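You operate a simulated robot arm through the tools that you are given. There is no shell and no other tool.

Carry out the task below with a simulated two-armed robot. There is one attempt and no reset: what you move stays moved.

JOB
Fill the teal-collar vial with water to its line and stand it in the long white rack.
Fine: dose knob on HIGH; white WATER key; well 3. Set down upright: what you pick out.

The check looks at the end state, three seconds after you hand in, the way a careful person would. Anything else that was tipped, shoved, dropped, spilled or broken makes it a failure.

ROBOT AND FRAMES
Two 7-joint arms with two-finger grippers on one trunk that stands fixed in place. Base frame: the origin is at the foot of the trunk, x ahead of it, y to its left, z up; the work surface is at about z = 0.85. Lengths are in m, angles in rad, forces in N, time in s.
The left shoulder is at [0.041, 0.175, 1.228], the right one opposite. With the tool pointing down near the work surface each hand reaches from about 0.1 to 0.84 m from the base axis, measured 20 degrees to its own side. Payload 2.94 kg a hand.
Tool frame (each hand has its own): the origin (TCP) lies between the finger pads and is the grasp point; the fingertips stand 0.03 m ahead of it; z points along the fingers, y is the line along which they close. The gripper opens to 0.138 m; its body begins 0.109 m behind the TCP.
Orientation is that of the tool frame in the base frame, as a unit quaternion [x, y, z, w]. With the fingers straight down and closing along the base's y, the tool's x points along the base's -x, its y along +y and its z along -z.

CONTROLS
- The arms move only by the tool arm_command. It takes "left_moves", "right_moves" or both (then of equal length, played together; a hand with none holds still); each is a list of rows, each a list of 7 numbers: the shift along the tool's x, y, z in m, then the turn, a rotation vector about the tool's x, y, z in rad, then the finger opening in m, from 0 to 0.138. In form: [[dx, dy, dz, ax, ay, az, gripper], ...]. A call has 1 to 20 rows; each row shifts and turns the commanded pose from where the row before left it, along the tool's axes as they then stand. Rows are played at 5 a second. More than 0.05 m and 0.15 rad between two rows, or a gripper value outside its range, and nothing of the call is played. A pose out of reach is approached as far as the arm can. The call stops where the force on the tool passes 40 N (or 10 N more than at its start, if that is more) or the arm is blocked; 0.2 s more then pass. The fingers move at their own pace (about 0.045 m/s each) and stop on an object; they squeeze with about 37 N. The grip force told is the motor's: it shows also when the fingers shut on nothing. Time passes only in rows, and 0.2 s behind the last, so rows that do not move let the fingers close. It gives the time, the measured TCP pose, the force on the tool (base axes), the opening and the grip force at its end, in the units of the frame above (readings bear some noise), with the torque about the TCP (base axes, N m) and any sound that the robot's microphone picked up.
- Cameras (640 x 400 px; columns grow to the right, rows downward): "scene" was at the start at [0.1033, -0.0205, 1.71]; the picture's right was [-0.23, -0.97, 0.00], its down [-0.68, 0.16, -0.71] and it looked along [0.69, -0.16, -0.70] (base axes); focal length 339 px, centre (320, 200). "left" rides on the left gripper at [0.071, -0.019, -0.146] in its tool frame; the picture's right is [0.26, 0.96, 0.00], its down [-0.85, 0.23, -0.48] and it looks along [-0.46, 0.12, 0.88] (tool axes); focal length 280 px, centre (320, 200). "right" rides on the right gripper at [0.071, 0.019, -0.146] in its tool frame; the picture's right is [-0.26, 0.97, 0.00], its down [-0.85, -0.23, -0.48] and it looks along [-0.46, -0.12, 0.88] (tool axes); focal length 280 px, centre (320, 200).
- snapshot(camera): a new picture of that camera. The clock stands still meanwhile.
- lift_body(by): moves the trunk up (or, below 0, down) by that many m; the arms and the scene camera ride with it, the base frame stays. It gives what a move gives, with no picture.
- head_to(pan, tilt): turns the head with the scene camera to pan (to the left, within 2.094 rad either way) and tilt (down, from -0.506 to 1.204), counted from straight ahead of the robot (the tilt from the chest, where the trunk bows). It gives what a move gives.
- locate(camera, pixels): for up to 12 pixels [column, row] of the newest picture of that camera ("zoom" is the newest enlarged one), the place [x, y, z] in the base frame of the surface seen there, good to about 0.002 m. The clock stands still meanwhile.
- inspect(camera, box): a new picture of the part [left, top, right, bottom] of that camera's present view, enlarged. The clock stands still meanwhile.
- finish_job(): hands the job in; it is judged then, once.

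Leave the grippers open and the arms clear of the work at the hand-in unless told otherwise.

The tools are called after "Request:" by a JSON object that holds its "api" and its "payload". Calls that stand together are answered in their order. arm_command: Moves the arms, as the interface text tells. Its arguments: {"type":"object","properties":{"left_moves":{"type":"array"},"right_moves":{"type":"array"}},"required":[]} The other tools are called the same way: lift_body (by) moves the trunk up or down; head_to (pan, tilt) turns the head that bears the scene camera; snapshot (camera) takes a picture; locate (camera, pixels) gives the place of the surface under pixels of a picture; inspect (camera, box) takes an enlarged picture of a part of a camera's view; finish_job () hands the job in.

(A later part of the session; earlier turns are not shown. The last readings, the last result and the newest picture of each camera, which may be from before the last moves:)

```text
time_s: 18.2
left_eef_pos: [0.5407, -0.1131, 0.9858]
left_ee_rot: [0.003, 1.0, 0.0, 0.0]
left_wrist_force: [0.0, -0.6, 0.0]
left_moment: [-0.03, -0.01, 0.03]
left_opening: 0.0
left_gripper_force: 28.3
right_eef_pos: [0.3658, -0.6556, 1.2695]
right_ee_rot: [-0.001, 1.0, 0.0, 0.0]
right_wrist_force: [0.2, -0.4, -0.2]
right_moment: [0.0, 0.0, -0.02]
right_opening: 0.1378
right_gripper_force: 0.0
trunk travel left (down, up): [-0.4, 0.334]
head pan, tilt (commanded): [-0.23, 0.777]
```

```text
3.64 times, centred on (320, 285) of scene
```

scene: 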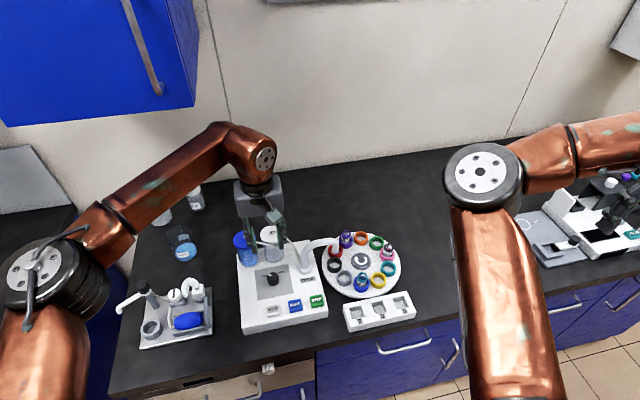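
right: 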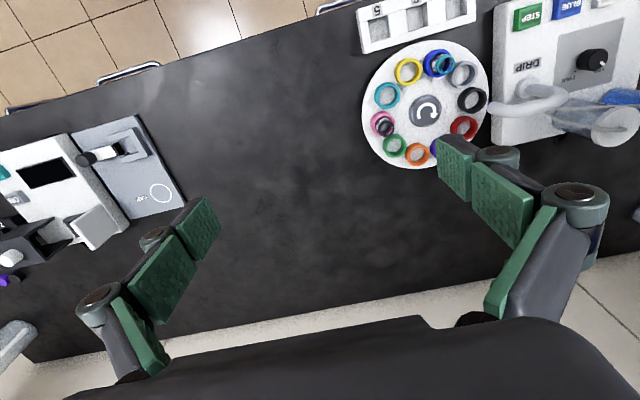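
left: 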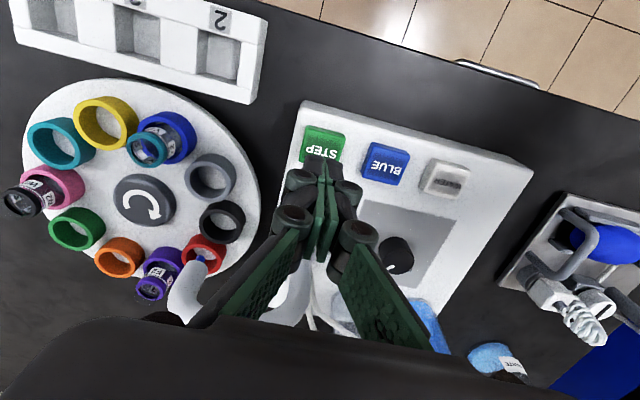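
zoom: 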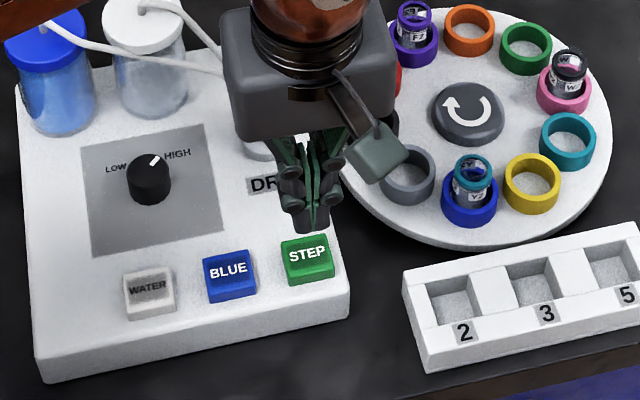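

The fingertips are centred on STEP. I'll go down to just above the key, press gently in 3 mm rows, and come back up.

Request:
{"api": "arm_command", "payload": {"left_moves": [[0, 0, 0.02, 0, 0, 0, 0], [0, 0, 0.02, 0, 0, 0, 0], [0, 0, 0.004, 0, 0, 0, 0], [0, 0, 0.003, 0, 0, 0, 0], [0, 0, 0.003, 0, 0, 0, 0]]}}

Request:
{"api": "inspect", "payload": {"camera": "scene", "box": [240, 230, 400, 340]}}

```text
time_s: 19.4
left_eef_pos: [0.5404, -0.1139, 0.9351]
left_ee_rot: [0.003, 1.0, 0.0, -0.001]
left_wrist_force: [-0.5, -0.3, -0.8]
left_moment: [0.02, 0.01, -0.02]
left_opening: 0.0
left_gripper_force: 28.0
right_eef_pos: [0.3651, -0.6544, 1.2695]
right_ee_rot: [0.0, 1.0, 0.0, 0.0]
right_wrist_force: [-0.5, 0.0, 0.1]
right_moment: [-0.03, 0.02, 0.0]
right_opening: 0.1377
right_gripper_force: 0.0
trunk travel left (down, up): [-0.4, 0.334]
head pan, tilt (commanded): [-0.23, 0.777]
```

```text
3.64 times, centred on (320, 285) of scene
```

zoom: 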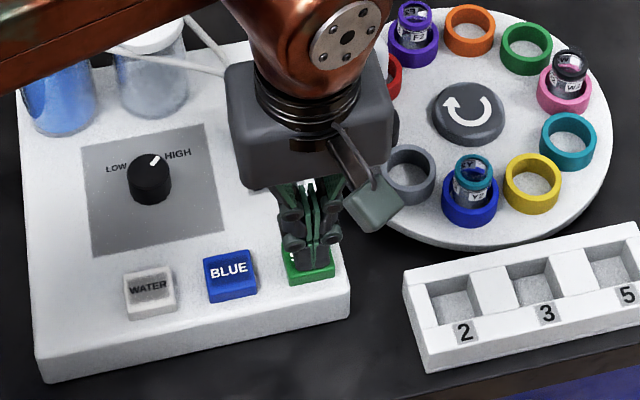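

There is no contact force yet at TCP z 0.935. I'll continue down in small rows.

Request:
{"api": "arm_command", "payload": {"left_moves": [[0, 0, 0.002, 0, 0, 0, 0], [0, 0, 0.002, 0, 0, 0, 0], [0, 0, 0.002, 0, 0, 0, 0]]}}

Request:
{"api": "snapshot", "payload": {"camera": "scene"}}

```text
time_s: 20.2
left_eef_pos: [0.5408, -0.113, 0.9294]
left_ee_rot: [0.003, 1.0, 0.001, 0.001]
left_wrist_force: [0.6, 0.8, 5.7]
left_moment: [0.01, -0.02, -0.03]
left_opening: 0.0057
left_gripper_force: 28.8
right_eef_pos: [0.3653, -0.6545, 1.2702]
right_ee_rot: [-0.001, 1.0, 0.0, 0.001]
right_wrist_force: [0.6, -0.5, 0.3]
right_moment: [0.01, -0.04, 0.04]
right_opening: 0.1379
right_gripper_force: 0.1
trunk travel left (down, up): [-0.4, 0.334]
head pan, tilt (commanded): [-0.23, 0.777]
heard: click
```

```text
taken
```

scene: 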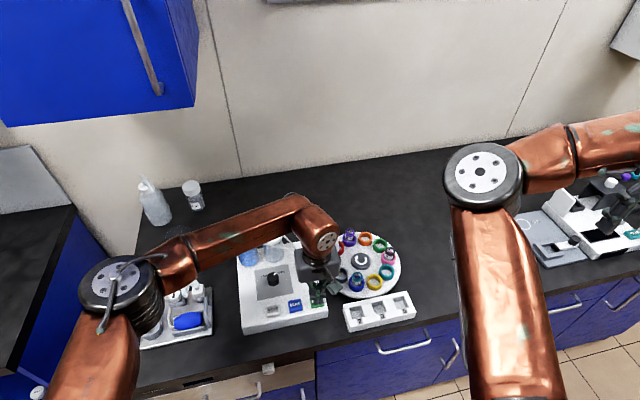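

A click was heard and the contact force is 5.7 N. I'll lift clear, let the carousel turn, and look.

Request:
{"api": "arm_command", "payload": {"left_moves": [[0, 0, -0.02, 0, 0, 0, 0], [0, 0, -0.01, 0, 0, 0, 0], [0, 0, 0, 0, 0, 0, 0], [0, 0, 0, 0, 0, 0, 0], [0, 0, 0, 0, 0, 0, 0], [0, 0, 0, 0, 0, 0, 0]]}}

Request:
{"api": "inspect", "payload": {"camera": "scene", "box": [240, 220, 420, 340]}}

Request:
{"api": "snapshot", "payload": {"camera": "left"}}

```text
time_s: 21.6
left_eef_pos: [0.5391, -0.1123, 0.9591]
left_ee_rot: [0.002, 1.0, -0.001, 0.0]
left_wrist_force: [0.3, 0.2, -0.1]
left_moment: [0.0, -0.01, -0.01]
left_opening: 0.0
left_gripper_force: 28.3
right_eef_pos: [0.3646, -0.6555, 1.2691]
right_ee_rot: [0.0, 1.0, 0.0, 0.0]
right_wrist_force: [0.3, 0.4, 0.1]
right_moment: [-0.01, 0.02, -0.02]
right_opening: 0.1379
right_gripper_force: 0.0
trunk travel left (down, up): [-0.4, 0.334]
head pan, tilt (commanded): [-0.23, 0.777]
```

```text
3.33 times, centred on (330, 280) of scene
```

zoom: 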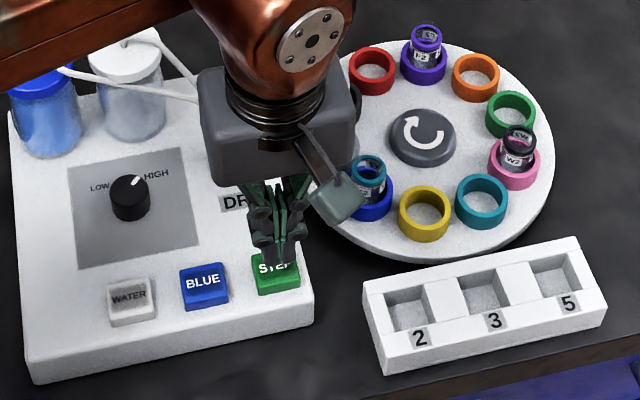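

```text
taken
```

left: 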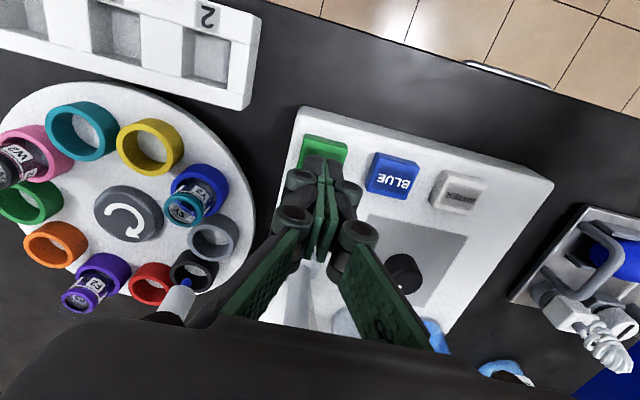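

The carousel moved one place clockwise: blue is now where gray was. I'll press STEP once more the same way and lift in the same call.

Request:
{"api": "arm_command", "payload": {"left_moves": [[0, 0, 0.02, 0, 0, 0, 0], [0, 0, 0.004, 0, 0, 0, 0], [0, 0, 0.002, 0, 0, 0, 0], [0, 0, 0.002, 0, 0, 0, 0], [0, 0, 0.002, 0, 0, 0, 0], [0, 0, -0.02, 0, 0, 0, 0], [0, 0, -0.04, 0, 0, 0, 0], [0, 0, -0.04, 0, 0, 0, 0], [0, 0, 0, 0, 0, 0, 0], [0, 0, 0, 0, 0, 0, 0]]}}

Request:
{"api": "snapshot", "payload": {"camera": "left"}}

Request:
{"api": "inspect", "payload": {"camera": "scene", "box": [240, 220, 420, 340]}}

```text
time_s: 23.8
left_eef_pos: [0.5402, -0.1124, 1.0299]
left_ee_rot: [0.003, 1.0, 0.0, 0.0]
left_wrist_force: [-0.9, -0.5, 0.2]
left_moment: [0.01, 0.02, 0.0]
left_opening: 0.0
left_gripper_force: 28.7
right_eef_pos: [0.3662, -0.6553, 1.2694]
right_ee_rot: [-0.001, 1.0, 0.0, 0.0]
right_wrist_force: [0.3, 0.6, 0.1]
right_moment: [0.04, 0.0, 0.01]
right_opening: 0.1381
right_gripper_force: 0.1
trunk travel left (down, up): [-0.4, 0.334]
head pan, tilt (commanded): [-0.23, 0.777]
heard: click
```

```text
taken
```

left: 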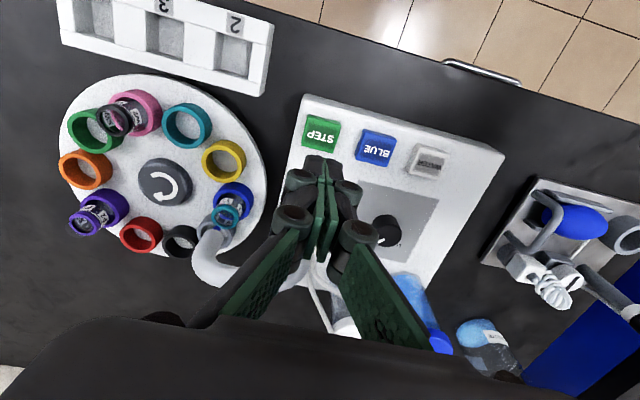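

```text
3.33 times, centred on (330, 280) of scene
```

zoom: 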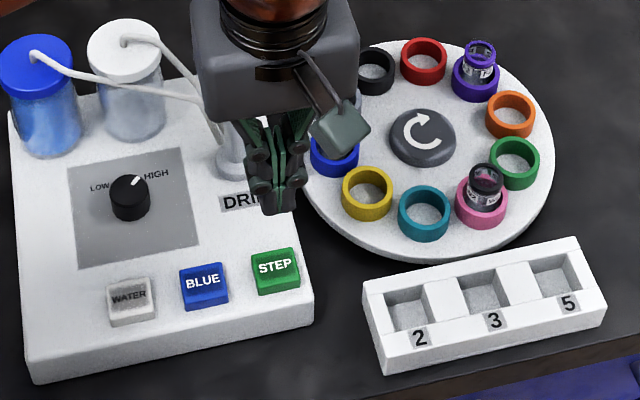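

A second click, and blue is now next to the nozzle. I'll move the left hand over WATER at about (0.541, -0.002) and check from the scene camera that the vial is under the nozzle.

Request:
{"api": "arm_command", "payload": {"left_moves": [[0, 0.037, 0, 0, 0, 0, 0], [0, 0.037, 0, 0, 0, 0, 0], [0, 0.037, 0, 0, 0, 0, 0], [0, 0, 0.04, 0, 0, 0, 0], [0, 0, 0, 0, 0, 0, 0]]}}

Request:
{"api": "snapshot", "payload": {"camera": "left"}}

Request:
{"api": "snapshot", "payload": {"camera": "scene"}}

Request:
{"api": "inspect", "payload": {"camera": "scene", "box": [290, 225, 370, 285]}}

```text
time_s: 25.0
left_eef_pos: [0.5392, -0.0013, 0.9886]
left_ee_rot: [0.003, 1.0, 0.0, 0.0]
left_wrist_force: [0.3, -0.7, 0.6]
left_moment: [-0.01, -0.02, 0.0]
left_opening: 0.0
left_gripper_force: 28.5
right_eef_pos: [0.3647, -0.6545, 1.27]
right_ee_rot: [0.0, 1.0, 0.0, 0.0]
right_wrist_force: [0.3, 0.3, 0.0]
right_moment: [0.0, 0.0, 0.01]
right_opening: 0.1382
right_gripper_force: 0.0
trunk travel left (down, up): [-0.4, 0.334]
head pan, tilt (commanded): [-0.23, 0.777]
```

```text
taken
```

left: 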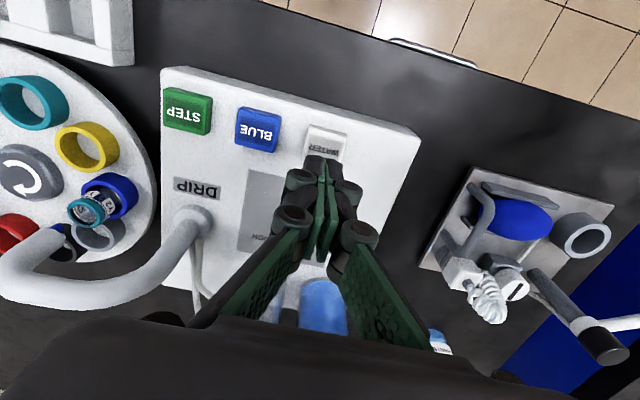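

```text
taken
```

scene: 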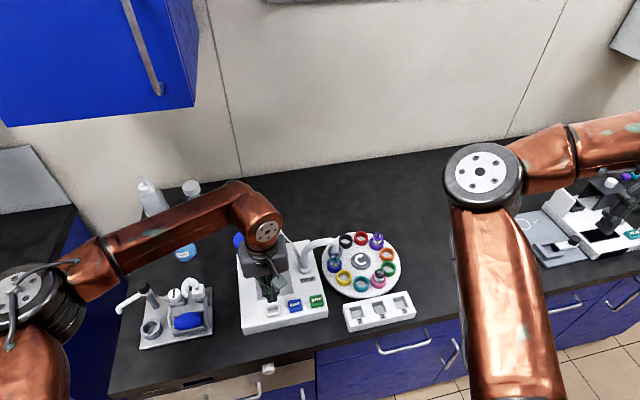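

```text
6.67 times, centred on (330, 255) of scene
```

zoom: 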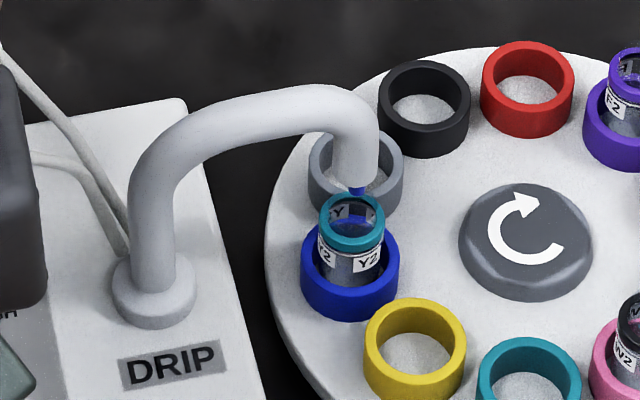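

The nozzle tip is right above the teal-collar vial mouth. There is something blue at the nozzle tip, zoom (358,190). I'll look closer at that and at the vial's line.

Request:
{"api": "inspect", "payload": {"camera": "scene", "box": [322, 238, 350, 268]}}

Request:
{"api": "inspect", "payload": {"camera": "left", "box": [40, 160, 150, 260]}}

Request:
{"api": "snapshot", "payload": {"camera": "right"}}

```text
13.33 times, centred on (336, 253) of scene
```

zoom: 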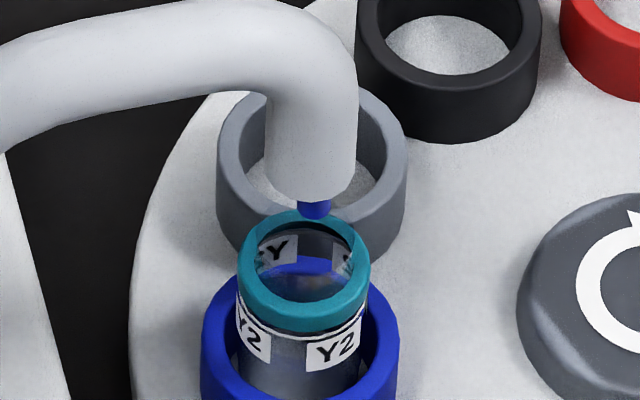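

```text
4.00 times, centred on (95, 210) of left
```

zoom: 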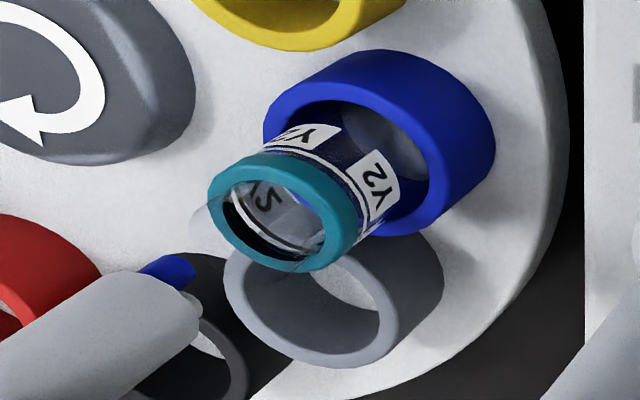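

```text
taken
```

right: 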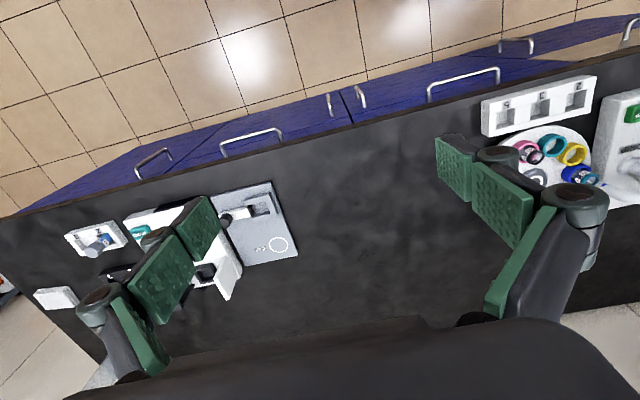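

The blue piece is the nozzle's own tip insert. The vial is empty, labelled Y2, with a white ring line just below the teal collar. I'll press WATER once at the depth that clicked before and lift.

Request:
{"api": "arm_command", "payload": {"left_moves": [[0, 0, 0.025, 0, 0, 0, 0], [0, 0, 0.025, 0, 0, 0, 0], [0, 0, 0.004, 0, 0, 0, 0], [0, 0, 0.002, 0, 0, 0, 0], [0, 0, 0.002, 0, 0, 0, 0], [0, 0, 0.002, 0, 0, 0, 0], [0, 0, -0.02, 0, 0, 0, 0], [0, 0, -0.02, 0, 0, 0, 0], [0, 0, 0, 0, 0, 0, 0]]}}

Request:
{"api": "inspect", "payload": {"camera": "scene", "box": [322, 238, 350, 268]}}

```text
time_s: 27.0
left_eef_pos: [0.539, -0.0017, 0.9684]
left_ee_rot: [0.002, 1.0, 0.001, -0.001]
left_wrist_force: [0.6, -0.1, -0.3]
left_moment: [-0.02, -0.03, 0.05]
left_opening: 0.0
left_gripper_force: 28.4
right_eef_pos: [0.3658, -0.654, 1.2694]
right_ee_rot: [-0.001, 1.0, 0.0, 0.0]
right_wrist_force: [0.9, -0.2, 0.3]
right_moment: [-0.01, -0.03, -0.01]
right_opening: 0.1381
right_gripper_force: 0.1
trunk travel left (down, up): [-0.4, 0.334]
head pan, tilt (commanded): [-0.23, 0.777]
heard: click
```

```text
13.33 times, centred on (336, 253) of scene
```

zoom: 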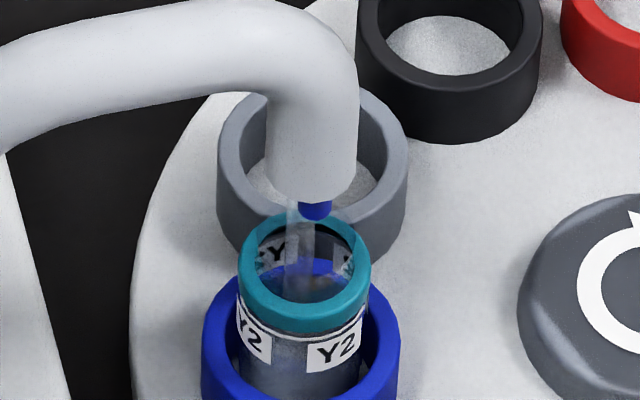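

The click was heard and a clear stream runs into the vial. I'll wait without moving and watch the level.

Request:
{"api": "arm_command", "payload": {"left_moves": [[0, 0, 0, 0, 0, 0, 0], [0, 0, 0, 0, 0, 0, 0], [0, 0, 0, 0, 0, 0, 0], [0, 0, 0, 0, 0, 0, 0], [0, 0, 0, 0, 0, 0, 0]]}}

Request:
{"api": "inspect", "payload": {"camera": "scene", "box": [322, 238, 350, 268]}}

Request:
{"api": "inspect", "payload": {"camera": "left", "box": [10, 160, 140, 280]}}

```text
time_s: 28.2
left_eef_pos: [0.5408, -0.0007, 0.9695]
left_ee_rot: [0.003, 1.0, 0.0, 0.0]
left_wrist_force: [-0.4, -0.2, 0.5]
left_moment: [-0.02, 0.01, -0.02]
left_opening: 0.0
left_gripper_force: 28.3
right_eef_pos: [0.3641, -0.6549, 1.2696]
right_ee_rot: [-0.001, 1.0, 0.0, 0.0]
right_wrist_force: [-0.4, 0.0, -0.3]
right_moment: [-0.03, 0.0, 0.0]
right_opening: 0.1382
right_gripper_force: 0.1
trunk travel left (down, up): [-0.4, 0.334]
head pan, tilt (commanded): [-0.23, 0.777]
```

```text
13.33 times, centred on (336, 253) of scene
```

zoom: 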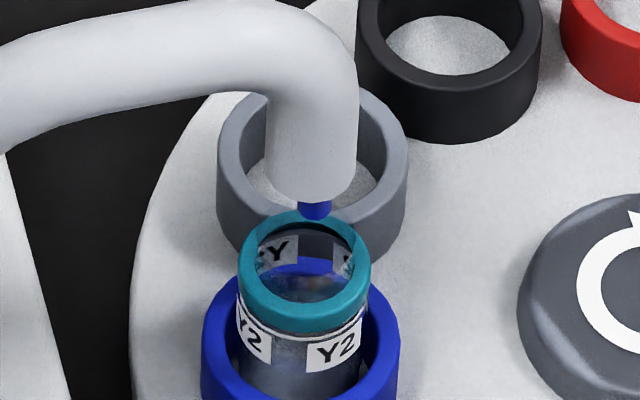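

```text
3.33 times, centred on (75, 220) of left
```

zoom: 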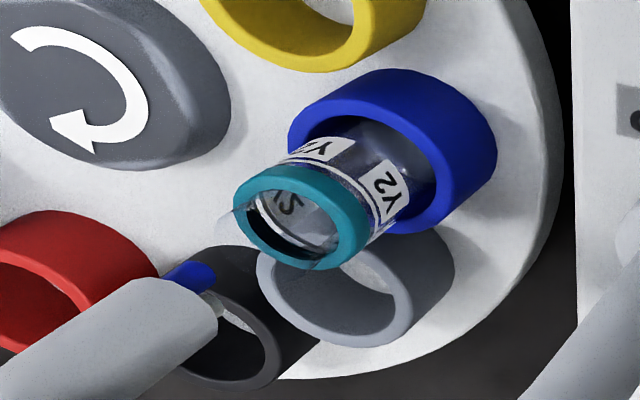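

The stream has stopped and it's still dry around the vial. The level is hard to judge from above, so I'll bring the right hand round, tilted forward, and use its camera as a low side view from (0.40, -0.38, 1.06), well clear of everything.

Request:
{"api": "arm_command", "payload": {"right_moves": [[-0.0044, 0.0344, 0.0263, 0, 0, 0, 0.138], [-0.0044, 0.0344, 0.0263, 0, 0, 0, 0.138], [-0.0044, 0.0344, 0.0263, 0, 0, 0, 0.138], [-0.0044, 0.0344, 0.0263, 0, 0, 0, 0.138], [-0.0044, 0.0344, 0.0263, 0, 0, 0, 0.138], [-0.0044, 0.0344, 0.0263, 0, 0, 0, 0.138], [-0.0044, 0.0344, 0.0263, 0, 0, 0, 0.138], [-0.0044, 0.0344, 0.0263, 0, 0, 0, 0.138], [0, 0, 0, 0, 0, -0.133, 0.138], [0, 0, 0, 0, 0, -0.133, 0.138], [0, 0, 0, 0, 0, -0.133, 0.138], [0, 0, 0, 0, -0.131, 0, 0.138], [0, 0, 0, 0, -0.131, 0, 0.138], [0, 0, 0, 0, -0.131, 0, 0.138], [0, 0, 0, 0, -0.131, 0, 0.138], [0, 0, 0, 0, -0.131, 0, 0.138], [0, 0, 0, 0, -0.131, 0, 0.138], [0, 0, 0, 0, 0, 0, 0.138]]}}

Request:
{"api": "snapshot", "payload": {"camera": "right"}}

Request:
{"api": "snapshot", "payload": {"camera": "scene"}}

```text
time_s: 32.0
left_eef_pos: [0.5399, -0.0019, 0.9679]
left_ee_rot: [0.003, 1.0, 0.0, 0.0]
left_wrist_force: [0.5, -0.1, -0.5]
left_moment: [-0.04, -0.01, 0.01]
left_opening: 0.0
left_gripper_force: 28.6
right_eef_pos: [0.3915, -0.4205, 1.0561]
right_ee_rot: [-0.198, 0.975, 0.02, 0.096]
right_wrist_force: [-0.7, -0.4, 0.4]
right_moment: [-0.04, -0.02, -0.01]
right_opening: 0.1382
right_gripper_force: 0.1
right hand out of reach, approached as far as the arm can: row 12, 13, 14, 15, 16, 17
trunk travel left (down, up): [-0.4, 0.334]
head pan, tilt (commanded): [-0.23, 0.777]
```

```text
taken
```

right: 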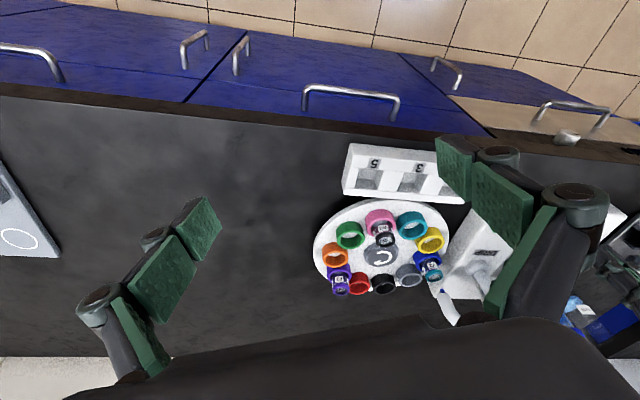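

```text
taken
```

scene: 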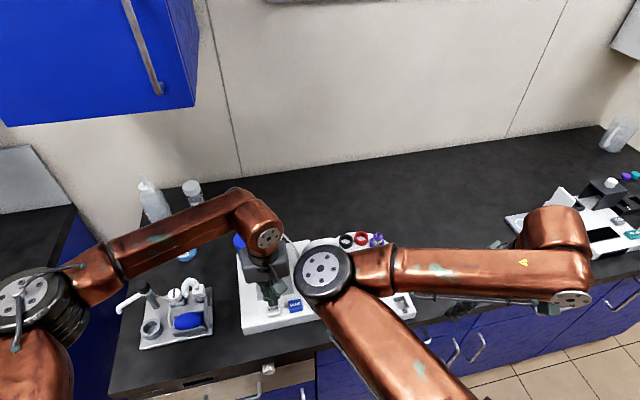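

The right arm could only tilt a little and its elbow is now over the work area. I'll zoom on the vial from this view, right camera near (430,265), to see whether it helps.

Request:
{"api": "inspect", "payload": {"camera": "right", "box": [405, 240, 460, 290]}}

```text
8.00 times, centred on (432, 265) of right
```

zoom: 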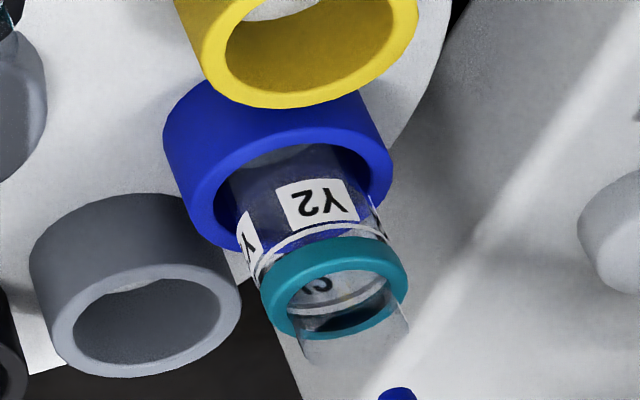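

This view is still steep. The right arm has more freedom farther out, so I'll undo the tilt, move the right hand to (0.60, -0.40, 1.06) and turn it to face left. From there I can tilt it for a side view across the carousel.

Request:
{"api": "arm_command", "payload": {"right_moves": [[0, 0, 0, 0, 0.131, 0, 0.138], [0, 0, 0, 0, 0.131, 0, 0.138], [0, 0, 0, 0, 0.131, 0, 0.138], [0, 0, 0, 0, 0.131, 0, 0.138], [0, 0, 0, 0, 0.131, 0, 0.138], [0, 0, 0, 0, 0.131, 0, 0.138], [-0.0352, -0.0194, 0, 0, 0, 0, 0.138], [-0.0352, -0.0194, 0, 0, 0, 0, 0.138], [-0.0352, -0.0194, 0, 0, 0, 0, 0.138], [-0.0352, -0.0194, 0, 0, 0, 0, 0.138], [-0.0352, -0.0194, 0, 0, 0, 0, 0.138], [0, 0, 0, 0, 0, 0, 0.138]]}}

Request:
{"api": "snapshot", "payload": {"camera": "scene"}}

```text
time_s: 34.6
left_eef_pos: [0.5397, -0.0011, 0.97]
left_ee_rot: [0.003, 1.0, 0.0, 0.0]
left_wrist_force: [-0.9, -0.3, -0.1]
left_moment: [0.05, 0.01, -0.05]
left_opening: 0.0003
left_gripper_force: 28.3
right_eef_pos: [0.5624, -0.4528, 0.9575]
right_ee_rot: [-0.19, 0.938, -0.058, -0.285]
right_wrist_force: [0.0, -1.0, 0.8]
right_moment: [0.01, -0.05, 0.02]
right_opening: 0.138
right_gripper_force: 0.2
trunk travel left (down, up): [-0.4, 0.334]
head pan, tilt (commanded): [-0.23, 0.777]
```

```text
taken
```

scene: 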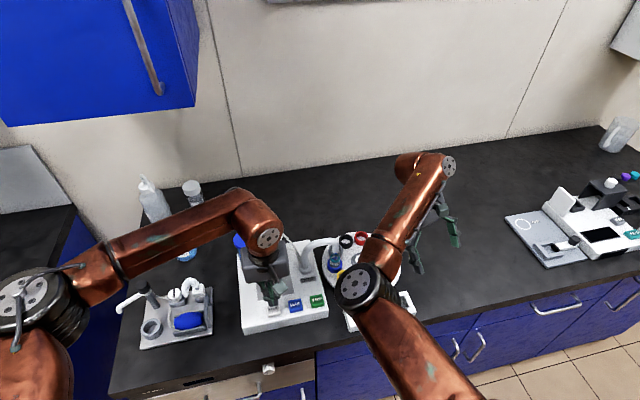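

The clamped tilt meant that undoing it overshot, and the hand now tilts the other way (TCP z 0.958, clear of objects). Before correcting, I'll check how high the right elbow and forearm are over the carousel.

Request:
{"api": "locate", "payload": {"camera": "scene", "pixels": [[360, 287], [385, 245], [345, 300], [395, 225], [420, 180], [440, 215], [455, 240], [415, 262]]}}

Request:
{"api": "snapshot", "payload": {"camera": "right"}}

```text
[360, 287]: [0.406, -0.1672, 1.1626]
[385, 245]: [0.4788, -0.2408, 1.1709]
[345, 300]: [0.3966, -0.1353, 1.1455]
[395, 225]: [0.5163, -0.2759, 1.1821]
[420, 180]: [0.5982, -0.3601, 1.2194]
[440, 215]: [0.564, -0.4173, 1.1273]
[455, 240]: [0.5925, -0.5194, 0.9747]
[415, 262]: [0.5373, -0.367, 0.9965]
```

```text
taken
```

right: 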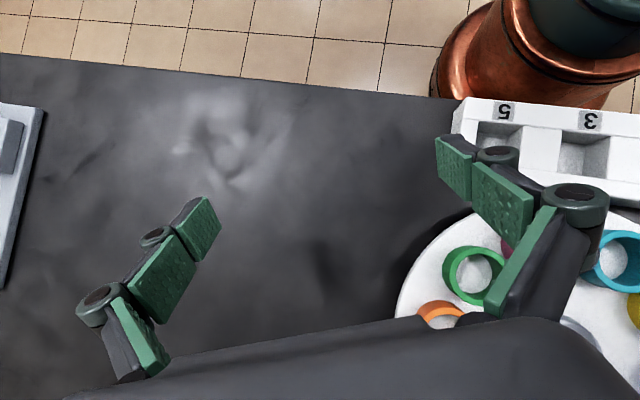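

The right elbow and forearm are at z ≈ 1.16 on top, well above the vials. I'll raise the right hand 0.10 m, undo the remaining tilt of 0.59 rad, and turn it to face left in steps.

Request:
{"api": "arm_command", "payload": {"right_moves": [[0.0278, 0, -0.0416, 0, 0, 0, 0.138], [0.0278, 0, -0.0416, 0, 0, 0, 0.138], [0, 0, 0, 0, -0.147, 0, 0.138], [0, 0, 0, 0, -0.147, 0, 0.138], [0, 0, 0, 0, -0.147, 0, 0.138], [0, 0, 0, 0, -0.147, 0, 0.138], [0, 0, 0, 0, 0, -0.14, 0.138], [0, 0, 0, 0, 0, -0.14, 0.138], [0, 0, 0, 0, 0, -0.14, 0.138], [0, 0, 0, 0, 0, 0, 0.138]]}}

Request:
{"api": "snapshot", "payload": {"camera": "right"}}

Request:
{"api": "snapshot", "payload": {"camera": "scene"}}

```text
time_s: 36.8
left_eef_pos: [0.5398, -0.0023, 0.9685]
left_ee_rot: [0.002, 1.0, -0.001, 0.0]
left_wrist_force: [-0.7, -0.5, 0.4]
left_moment: [-0.01, -0.02, 0.02]
left_opening: 0.0
left_gripper_force: 28.6
right_eef_pos: [0.5628, -0.4545, 1.0596]
right_ee_rot: [-0.4, 0.917, -0.001, -0.001]
right_wrist_force: [-0.7, -0.2, 0.6]
right_moment: [-0.03, 0.03, 0.01]
right_opening: 0.1381
right_gripper_force: 0.1
trunk travel left (down, up): [-0.4, 0.334]
head pan, tilt (commanded): [-0.23, 0.777]
```

```text
taken
```

right: 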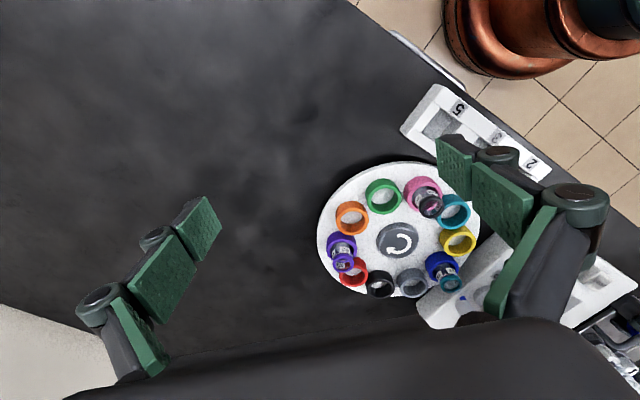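

```text
taken
```

scene: 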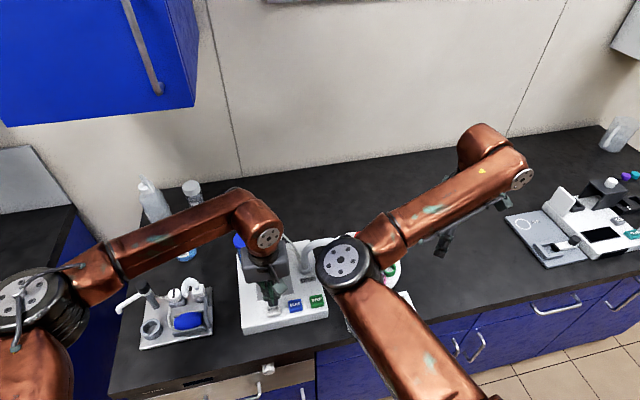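

The tool is vertical again with 47° of yaw. I'll add a bit more yaw and then tilt forward about the tool's y.

Request:
{"api": "arm_command", "payload": {"right_moves": [[0, 0, 0, 0, 0, -0.14, 0.138], [0, 0, 0, 0, 0, -0.14, 0.138], [0, 0, 0, 0, -0.14, 0, 0.138], [0, 0, 0, 0, -0.14, 0, 0.138], [0, 0, 0, 0, -0.14, 0, 0.138], [0, 0, 0, 0, -0.14, 0, 0.138], [0, 0, 0, 0, 0, 0, 0.138]]}}

Request:
{"api": "snapshot", "payload": {"camera": "right"}}

Request:
{"api": "snapshot", "payload": {"camera": "scene"}}

```text
time_s: 38.4
left_eef_pos: [0.5399, -0.0007, 0.9681]
left_ee_rot: [0.002, 1.0, 0.0, 0.0]
left_wrist_force: [0.1, 0.3, -0.5]
left_moment: [-0.01, 0.01, 0.01]
left_opening: 0.0
left_gripper_force: 28.2
right_eef_pos: [0.5639, -0.4523, 1.059]
right_ee_rot: [-0.503, 0.819, 0.145, 0.235]
right_wrist_force: [0.3, 0.3, 0.3]
right_moment: [0.01, -0.02, 0.0]
right_opening: 0.1381
right_gripper_force: 0.1
trunk travel left (down, up): [-0.4, 0.334]
head pan, tilt (commanded): [-0.23, 0.777]
```

```text
taken
```

right: 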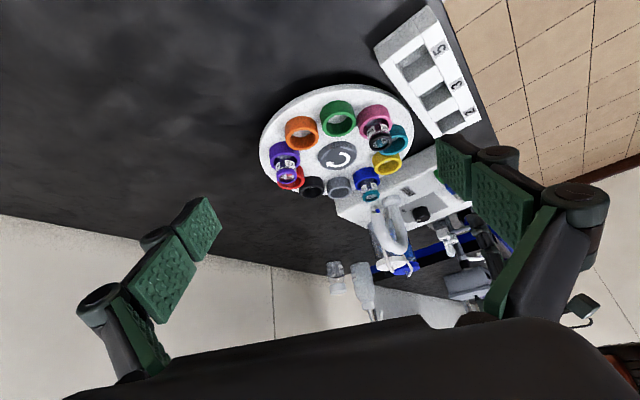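

```text
taken
```

scene: 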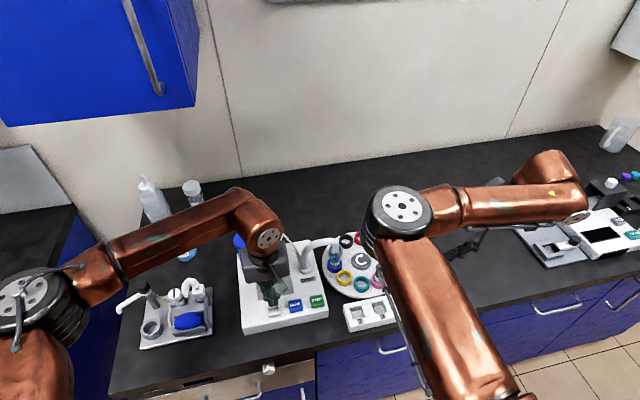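

This works. I'll zoom on the vial in this view, right camera near (368,182), before tilting further.

Request:
{"api": "inspect", "payload": {"camera": "right", "box": [345, 158, 395, 208]}}

Request:
{"api": "inspect", "payload": {"camera": "right", "box": [260, 130, 320, 195]}}

```text
8.00 times, centred on (370, 183) of right
```

zoom: 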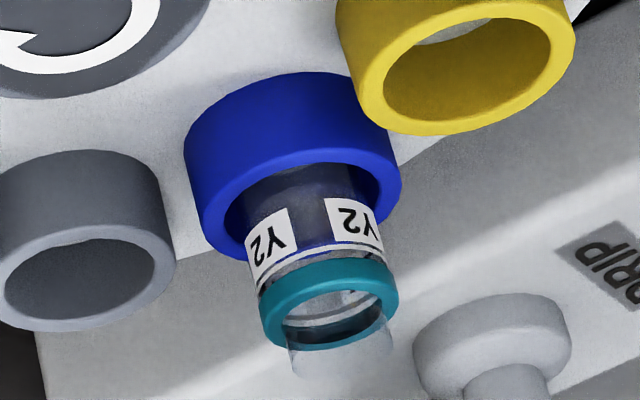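

```text
6.15 times, centred on (290, 162) of right
```

zoom: 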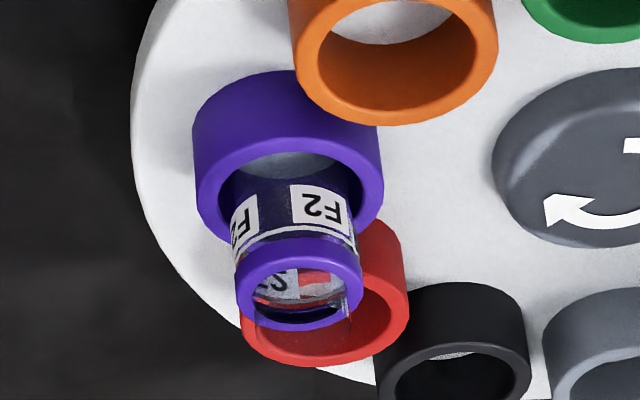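

The white line sits just below the collar, but the water level doesn't show clearly. I'll tilt further toward horizontal.

Request:
{"api": "arm_command", "payload": {"right_moves": [[0, 0, 0, 0, -0.14, 0, 0.138], [0, 0, 0, 0, -0.14, 0, 0.138], [0, 0, 0, 0, -0.14, 0, 0.138], [0, 0, 0, 0, -0.1, 0, 0.138], [0, 0, 0, 0, 0, 0, 0.138]]}}

Request:
{"api": "snapshot", "payload": {"camera": "right"}}

Request:
{"api": "snapshot", "payload": {"camera": "scene"}}

```text
time_s: 39.6
left_eef_pos: [0.5398, -0.0033, 0.9683]
left_ee_rot: [0.003, 1.0, 0.0, 0.0]
left_wrist_force: [0.0, 0.3, 0.3]
left_moment: [0.0, 0.0, -0.02]
left_opening: 0.0
left_gripper_force: 28.3
right_eef_pos: [0.5646, -0.453, 1.0589]
right_ee_rot: [-0.448, 0.732, 0.268, 0.438]
right_wrist_force: [0.4, 0.0, 0.2]
right_moment: [-0.02, 0.01, 0.02]
right_opening: 0.1378
right_gripper_force: 0.1
trunk travel left (down, up): [-0.4, 0.334]
head pan, tilt (commanded): [-0.23, 0.777]
```

```text
taken
```

right: 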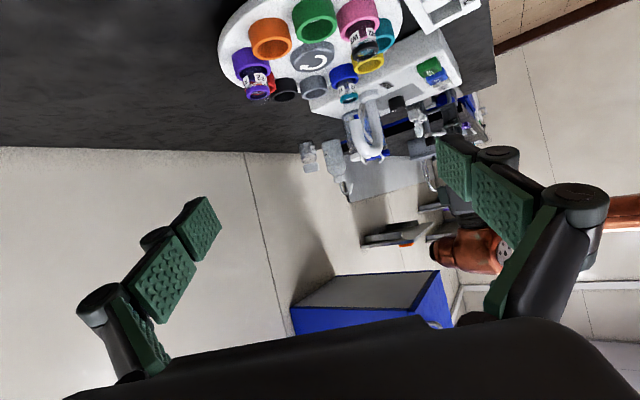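

```text
taken
```

scene: 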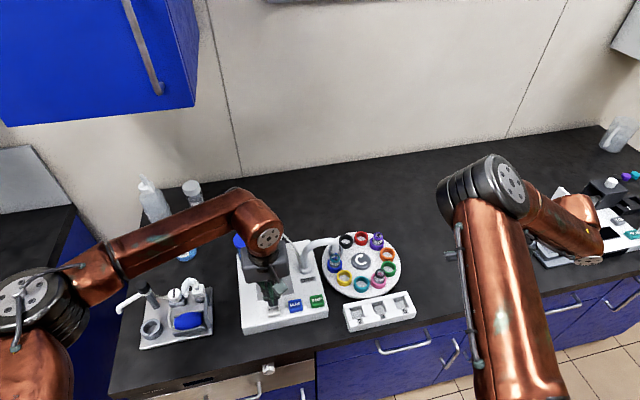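

Now the view is much shallower, with the vial near (347,85). Zooming in.

Request:
{"api": "inspect", "payload": {"camera": "right", "box": [325, 60, 370, 110]}}

Request:
{"api": "inspect", "payload": {"camera": "right", "box": [235, 60, 285, 110]}}

```text
8.00 times, centred on (348, 85) of right
```

zoom: 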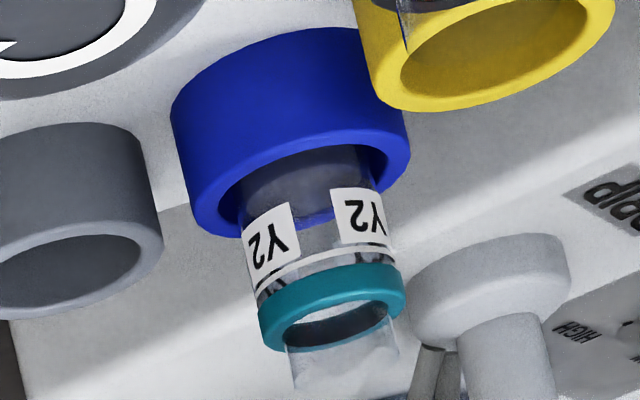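

```text
8.00 times, centred on (260, 85) of right
```

zoom: 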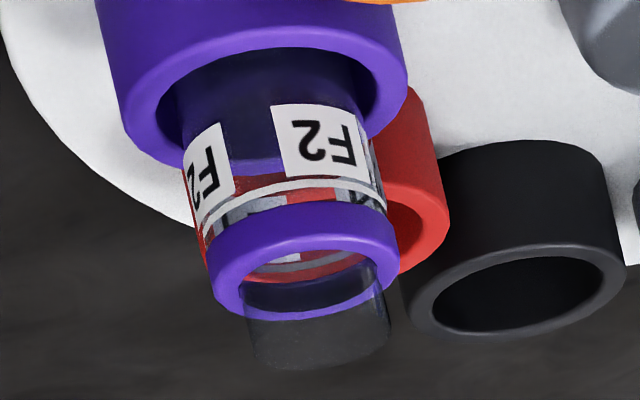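

I'd like an even lower angle. First I'll check where the right wrist is relative to the instrument on the right, near (575,240) in the scene.

Request:
{"api": "locate", "payload": {"camera": "scene", "pixels": [[560, 210], [590, 240], [590, 260], [560, 250], [545, 262], [605, 235], [500, 190], [540, 235], [630, 190], [600, 185]]}}

Request:
{"api": "inspect", "payload": {"camera": "scene", "box": [480, 140, 640, 290]}}

```text
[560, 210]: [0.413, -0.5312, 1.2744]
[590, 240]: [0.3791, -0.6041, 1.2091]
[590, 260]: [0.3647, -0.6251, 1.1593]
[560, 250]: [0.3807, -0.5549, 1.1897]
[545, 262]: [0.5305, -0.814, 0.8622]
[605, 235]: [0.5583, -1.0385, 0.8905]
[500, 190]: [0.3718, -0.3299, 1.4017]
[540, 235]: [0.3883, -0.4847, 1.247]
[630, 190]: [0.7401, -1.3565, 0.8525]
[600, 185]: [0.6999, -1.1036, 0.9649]
```

```text
2.67 times, centred on (560, 215) of scene
```

zoom: 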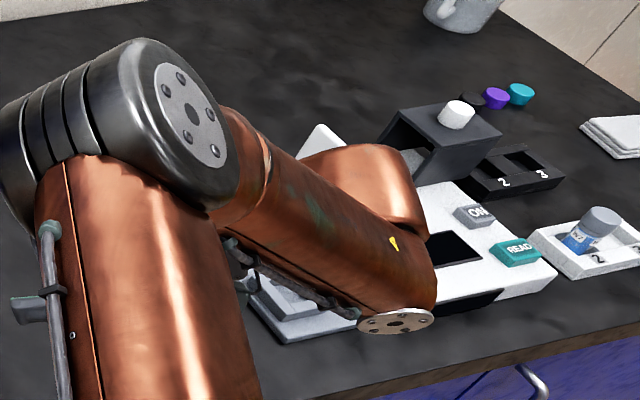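

The wrist is at z ≥ 1.16 and y ≈ -0.6, while the instrument begins at y ≈ -0.8 and is low. I'll lower the hand 0.09 m for a nearly level view.

Request:
{"api": "arm_command", "payload": {"right_moves": [[0.0264, 0, 0.0142, 0, 0, 0, 0.138], [0.0264, 0, 0.0142, 0, 0, 0, 0.138], [0.0264, 0, 0.0142, 0, 0, 0, 0.138], [0, 0, 0, 0, 0, 0, 0.138]]}}

Request:
{"api": "snapshot", "payload": {"camera": "right"}}

```text
time_s: 40.6
left_eef_pos: [0.54, -0.0021, 0.9693]
left_ee_rot: [0.003, 1.0, 0.0, 0.0]
left_wrist_force: [0.2, 0.6, 0.1]
left_moment: [0.0, -0.02, 0.03]
left_opening: 0.0001
left_gripper_force: 28.7
right_eef_pos: [0.5634, -0.4526, 0.9691]
right_ee_rot: [-0.449, 0.731, 0.269, 0.437]
right_wrist_force: [1.2, 0.1, 0.1]
right_moment: [-0.05, -0.01, 0.03]
right_opening: 0.1381
right_gripper_force: 0.0
trunk travel left (down, up): [-0.4, 0.334]
head pan, tilt (commanded): [-0.23, 0.777]
```

```text
taken
```

right: 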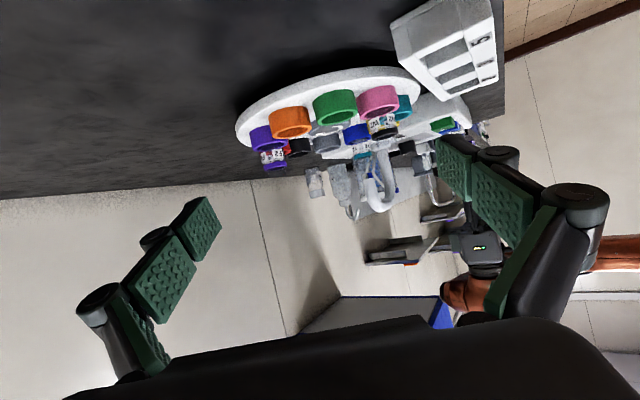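

Request:
{"api": "inspect", "payload": {"camera": "right", "box": [335, 115, 385, 170]}}

Request:
{"api": "inspect", "payload": {"camera": "right", "box": [240, 120, 300, 180]}}

```text
7.27 times, centred on (360, 142) of right
```

zoom: 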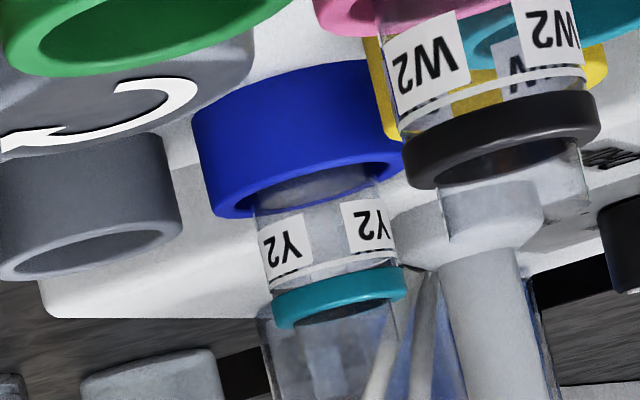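

```text
6.67 times, centred on (270, 150) of right
```

zoom: 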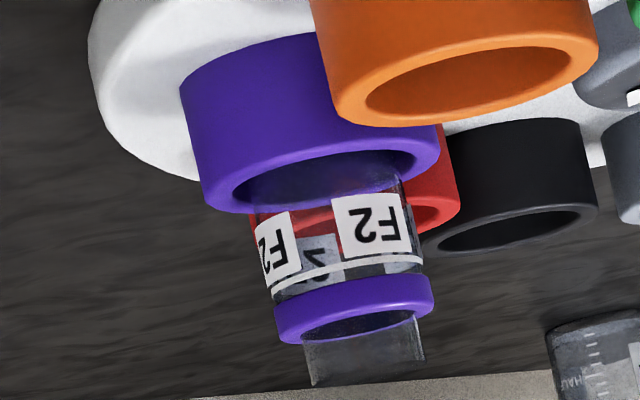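

The low view shows the line between label and collar. Inside the blue ring I see a gray disc, perhaps the water surface. I'll zoom in more on it.

Request:
{"api": "inspect", "payload": {"camera": "right", "box": [350, 130, 374, 162]}}

Request:
{"api": "locate", "payload": {"camera": "zoom", "pixels": [[300, 100], [300, 130], [280, 200], [400, 250], [330, 300], [330, 230], [330, 330]]}}

Request:
{"api": "inspect", "payload": {"camera": "left", "box": [10, 180, 100, 260]}}

```text
12.50 times, centred on (362, 146) of right
```

zoom: 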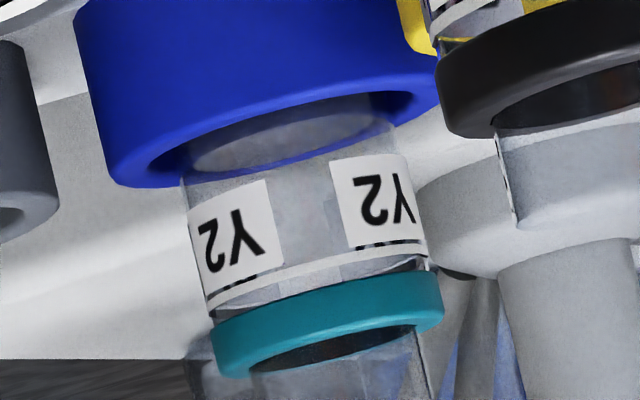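

```text
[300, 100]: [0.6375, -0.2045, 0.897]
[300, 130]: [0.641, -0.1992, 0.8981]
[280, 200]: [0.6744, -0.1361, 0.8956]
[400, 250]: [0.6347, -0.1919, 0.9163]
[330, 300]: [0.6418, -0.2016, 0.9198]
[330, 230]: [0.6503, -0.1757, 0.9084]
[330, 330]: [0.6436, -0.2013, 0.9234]
```

```text
5.00 times, centred on (55, 220) of left
```

zoom: 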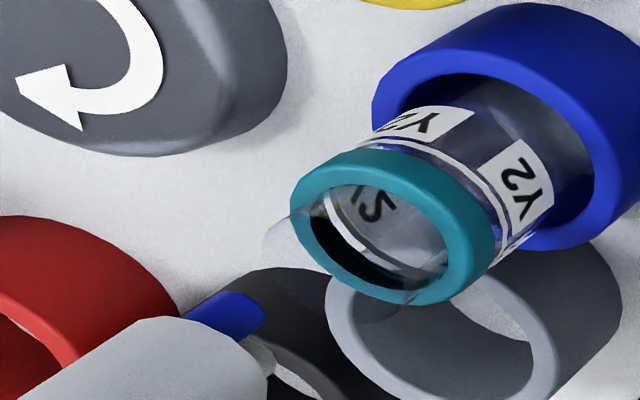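

Most of the glass is ignored by locate, but the gray ellipse returns z ≈ 0.898, while the line reads z ≈ 0.916. I'll sample the ellipse at more pixels to see if it is a flat water surface.

Request:
{"api": "inspect", "payload": {"camera": "right", "box": [350, 130, 374, 162]}}

Request:
{"api": "locate", "payload": {"camera": "zoom", "pixels": [[200, 155], [230, 145], [260, 140], [300, 140], [300, 160], [340, 115], [380, 110], [350, 130], [280, 120], [230, 280], [320, 265], [340, 340]]}}

```text
12.50 times, centred on (362, 146) of right
```

zoom: 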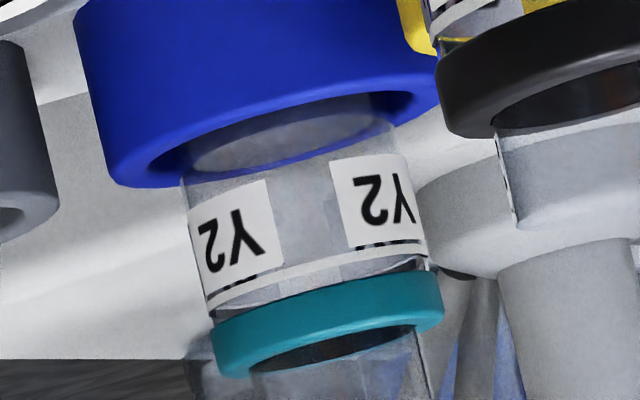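

```text
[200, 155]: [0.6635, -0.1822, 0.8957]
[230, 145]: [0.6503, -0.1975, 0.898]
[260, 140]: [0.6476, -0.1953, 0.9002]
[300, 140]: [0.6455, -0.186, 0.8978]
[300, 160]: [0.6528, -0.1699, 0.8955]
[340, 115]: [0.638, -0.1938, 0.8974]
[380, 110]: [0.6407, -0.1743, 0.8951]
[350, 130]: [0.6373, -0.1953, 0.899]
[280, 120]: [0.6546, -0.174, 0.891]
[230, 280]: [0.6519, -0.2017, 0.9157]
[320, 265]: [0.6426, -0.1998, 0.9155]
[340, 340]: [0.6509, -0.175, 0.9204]
```

The water surface is flat at z ≈ 0.898 and the line is at z ≈ 0.9155. With the vial's inner bottom near 0.879, one HIGH dose raised it about 0.019, so a second HIGH dose should reach the line. I'll press WATER once more.

Request:
{"api": "arm_command", "payload": {"left_moves": [[0, 0, 0.015, 0, 0, 0, 0], [0, 0, 0.015, 0, 0, 0, 0], [0, 0, 0.004, 0, 0, 0, 0], [0, 0, 0.002, 0, 0, 0, 0], [0, 0, 0.002, 0, 0, 0, 0], [0, 0, 0.002, 0, 0, 0, 0], [0, 0, -0.02, 0, 0, 0, 0], [0, 0, -0.02, 0, 0, 0, 0], [0, 0, 0, 0, 0, 0, 0], [0, 0, 0, 0, 0, 0, 0], [0, 0, 0, 0, 0, 0, 0], [0, 0, 0, 0, 0, 0, 0], [0, 0, 0, 0, 0, 0, 0], [0, 0, 0, 0, 0, 0, 0]]}}

Request:
{"api": "inspect", "payload": {"camera": "right", "box": [350, 130, 374, 162]}}

Request:
{"api": "inspect", "payload": {"camera": "scene", "box": [322, 238, 350, 268]}}

```text
time_s: 43.6
left_eef_pos: [0.5392, -0.0019, 0.9686]
left_ee_rot: [0.002, 1.0, 0.0, 0.0]
left_wrist_force: [0.6, 0.2, -0.1]
left_moment: [0.02, -0.04, -0.03]
left_opening: 0.0
left_gripper_force: 28.3
right_eef_pos: [0.5642, -0.4516, 0.9669]
right_ee_rot: [-0.449, 0.731, 0.269, 0.437]
right_wrist_force: [-0.1, 0.4, -0.7]
right_moment: [-0.01, 0.02, 0.02]
right_opening: 0.1381
right_gripper_force: 0.0
trunk travel left (down, up): [-0.4, 0.334]
head pan, tilt (commanded): [-0.23, 0.777]
heard: click
```

```text
12.50 times, centred on (362, 146) of right
```

zoom: 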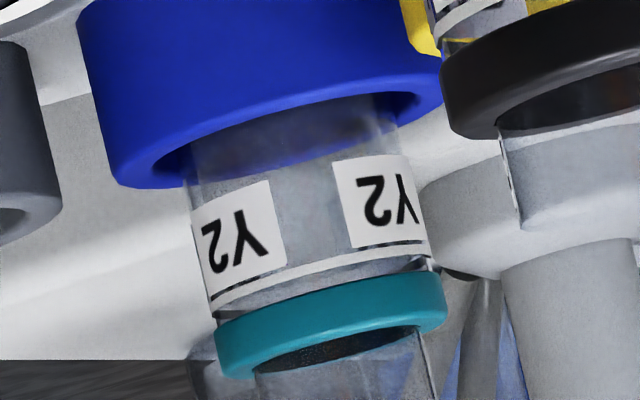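

```text
13.33 times, centred on (336, 253) of scene
```

zoom: 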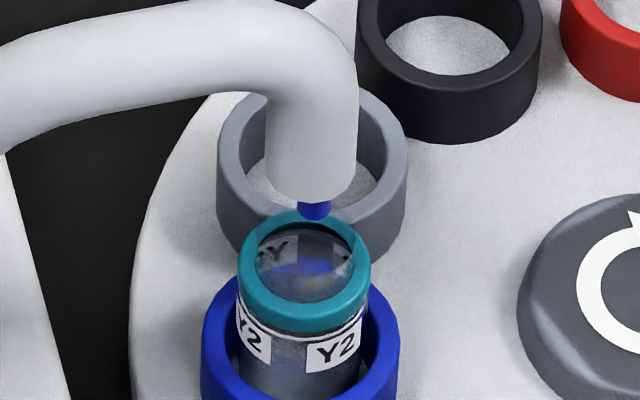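

The level has risen, and the scene view shows the surface up near the collar's base. I'll measure it from both cameras.

Request:
{"api": "locate", "payload": {"camera": "zoom", "pixels": [[300, 270], [285, 255], [330, 265], [300, 285], [315, 245], [345, 335], [305, 338]]}}

Request:
{"api": "inspect", "payload": {"camera": "right", "box": [353, 142, 371, 160]}}

Request:
{"api": "locate", "payload": {"camera": "zoom", "pixels": [[320, 200], [320, 170], [300, 185], [330, 185], [280, 200], [360, 180], [320, 150], [320, 120]]}}

```text
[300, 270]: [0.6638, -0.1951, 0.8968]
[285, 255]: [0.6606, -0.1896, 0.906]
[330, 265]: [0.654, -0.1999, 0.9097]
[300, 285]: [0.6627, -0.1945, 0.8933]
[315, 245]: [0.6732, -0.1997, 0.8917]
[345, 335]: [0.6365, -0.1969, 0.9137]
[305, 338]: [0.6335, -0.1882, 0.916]
```

```text
16.00 times, centred on (362, 151) of right
```

zoom: 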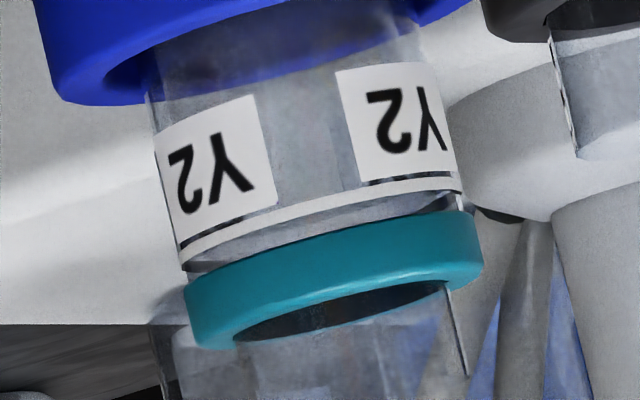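

```text
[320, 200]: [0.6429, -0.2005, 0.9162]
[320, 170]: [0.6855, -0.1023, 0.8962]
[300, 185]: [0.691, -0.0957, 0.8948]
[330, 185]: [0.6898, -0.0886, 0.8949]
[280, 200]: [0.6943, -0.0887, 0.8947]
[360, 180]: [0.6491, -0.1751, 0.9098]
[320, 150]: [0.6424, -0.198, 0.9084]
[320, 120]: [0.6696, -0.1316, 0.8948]
```

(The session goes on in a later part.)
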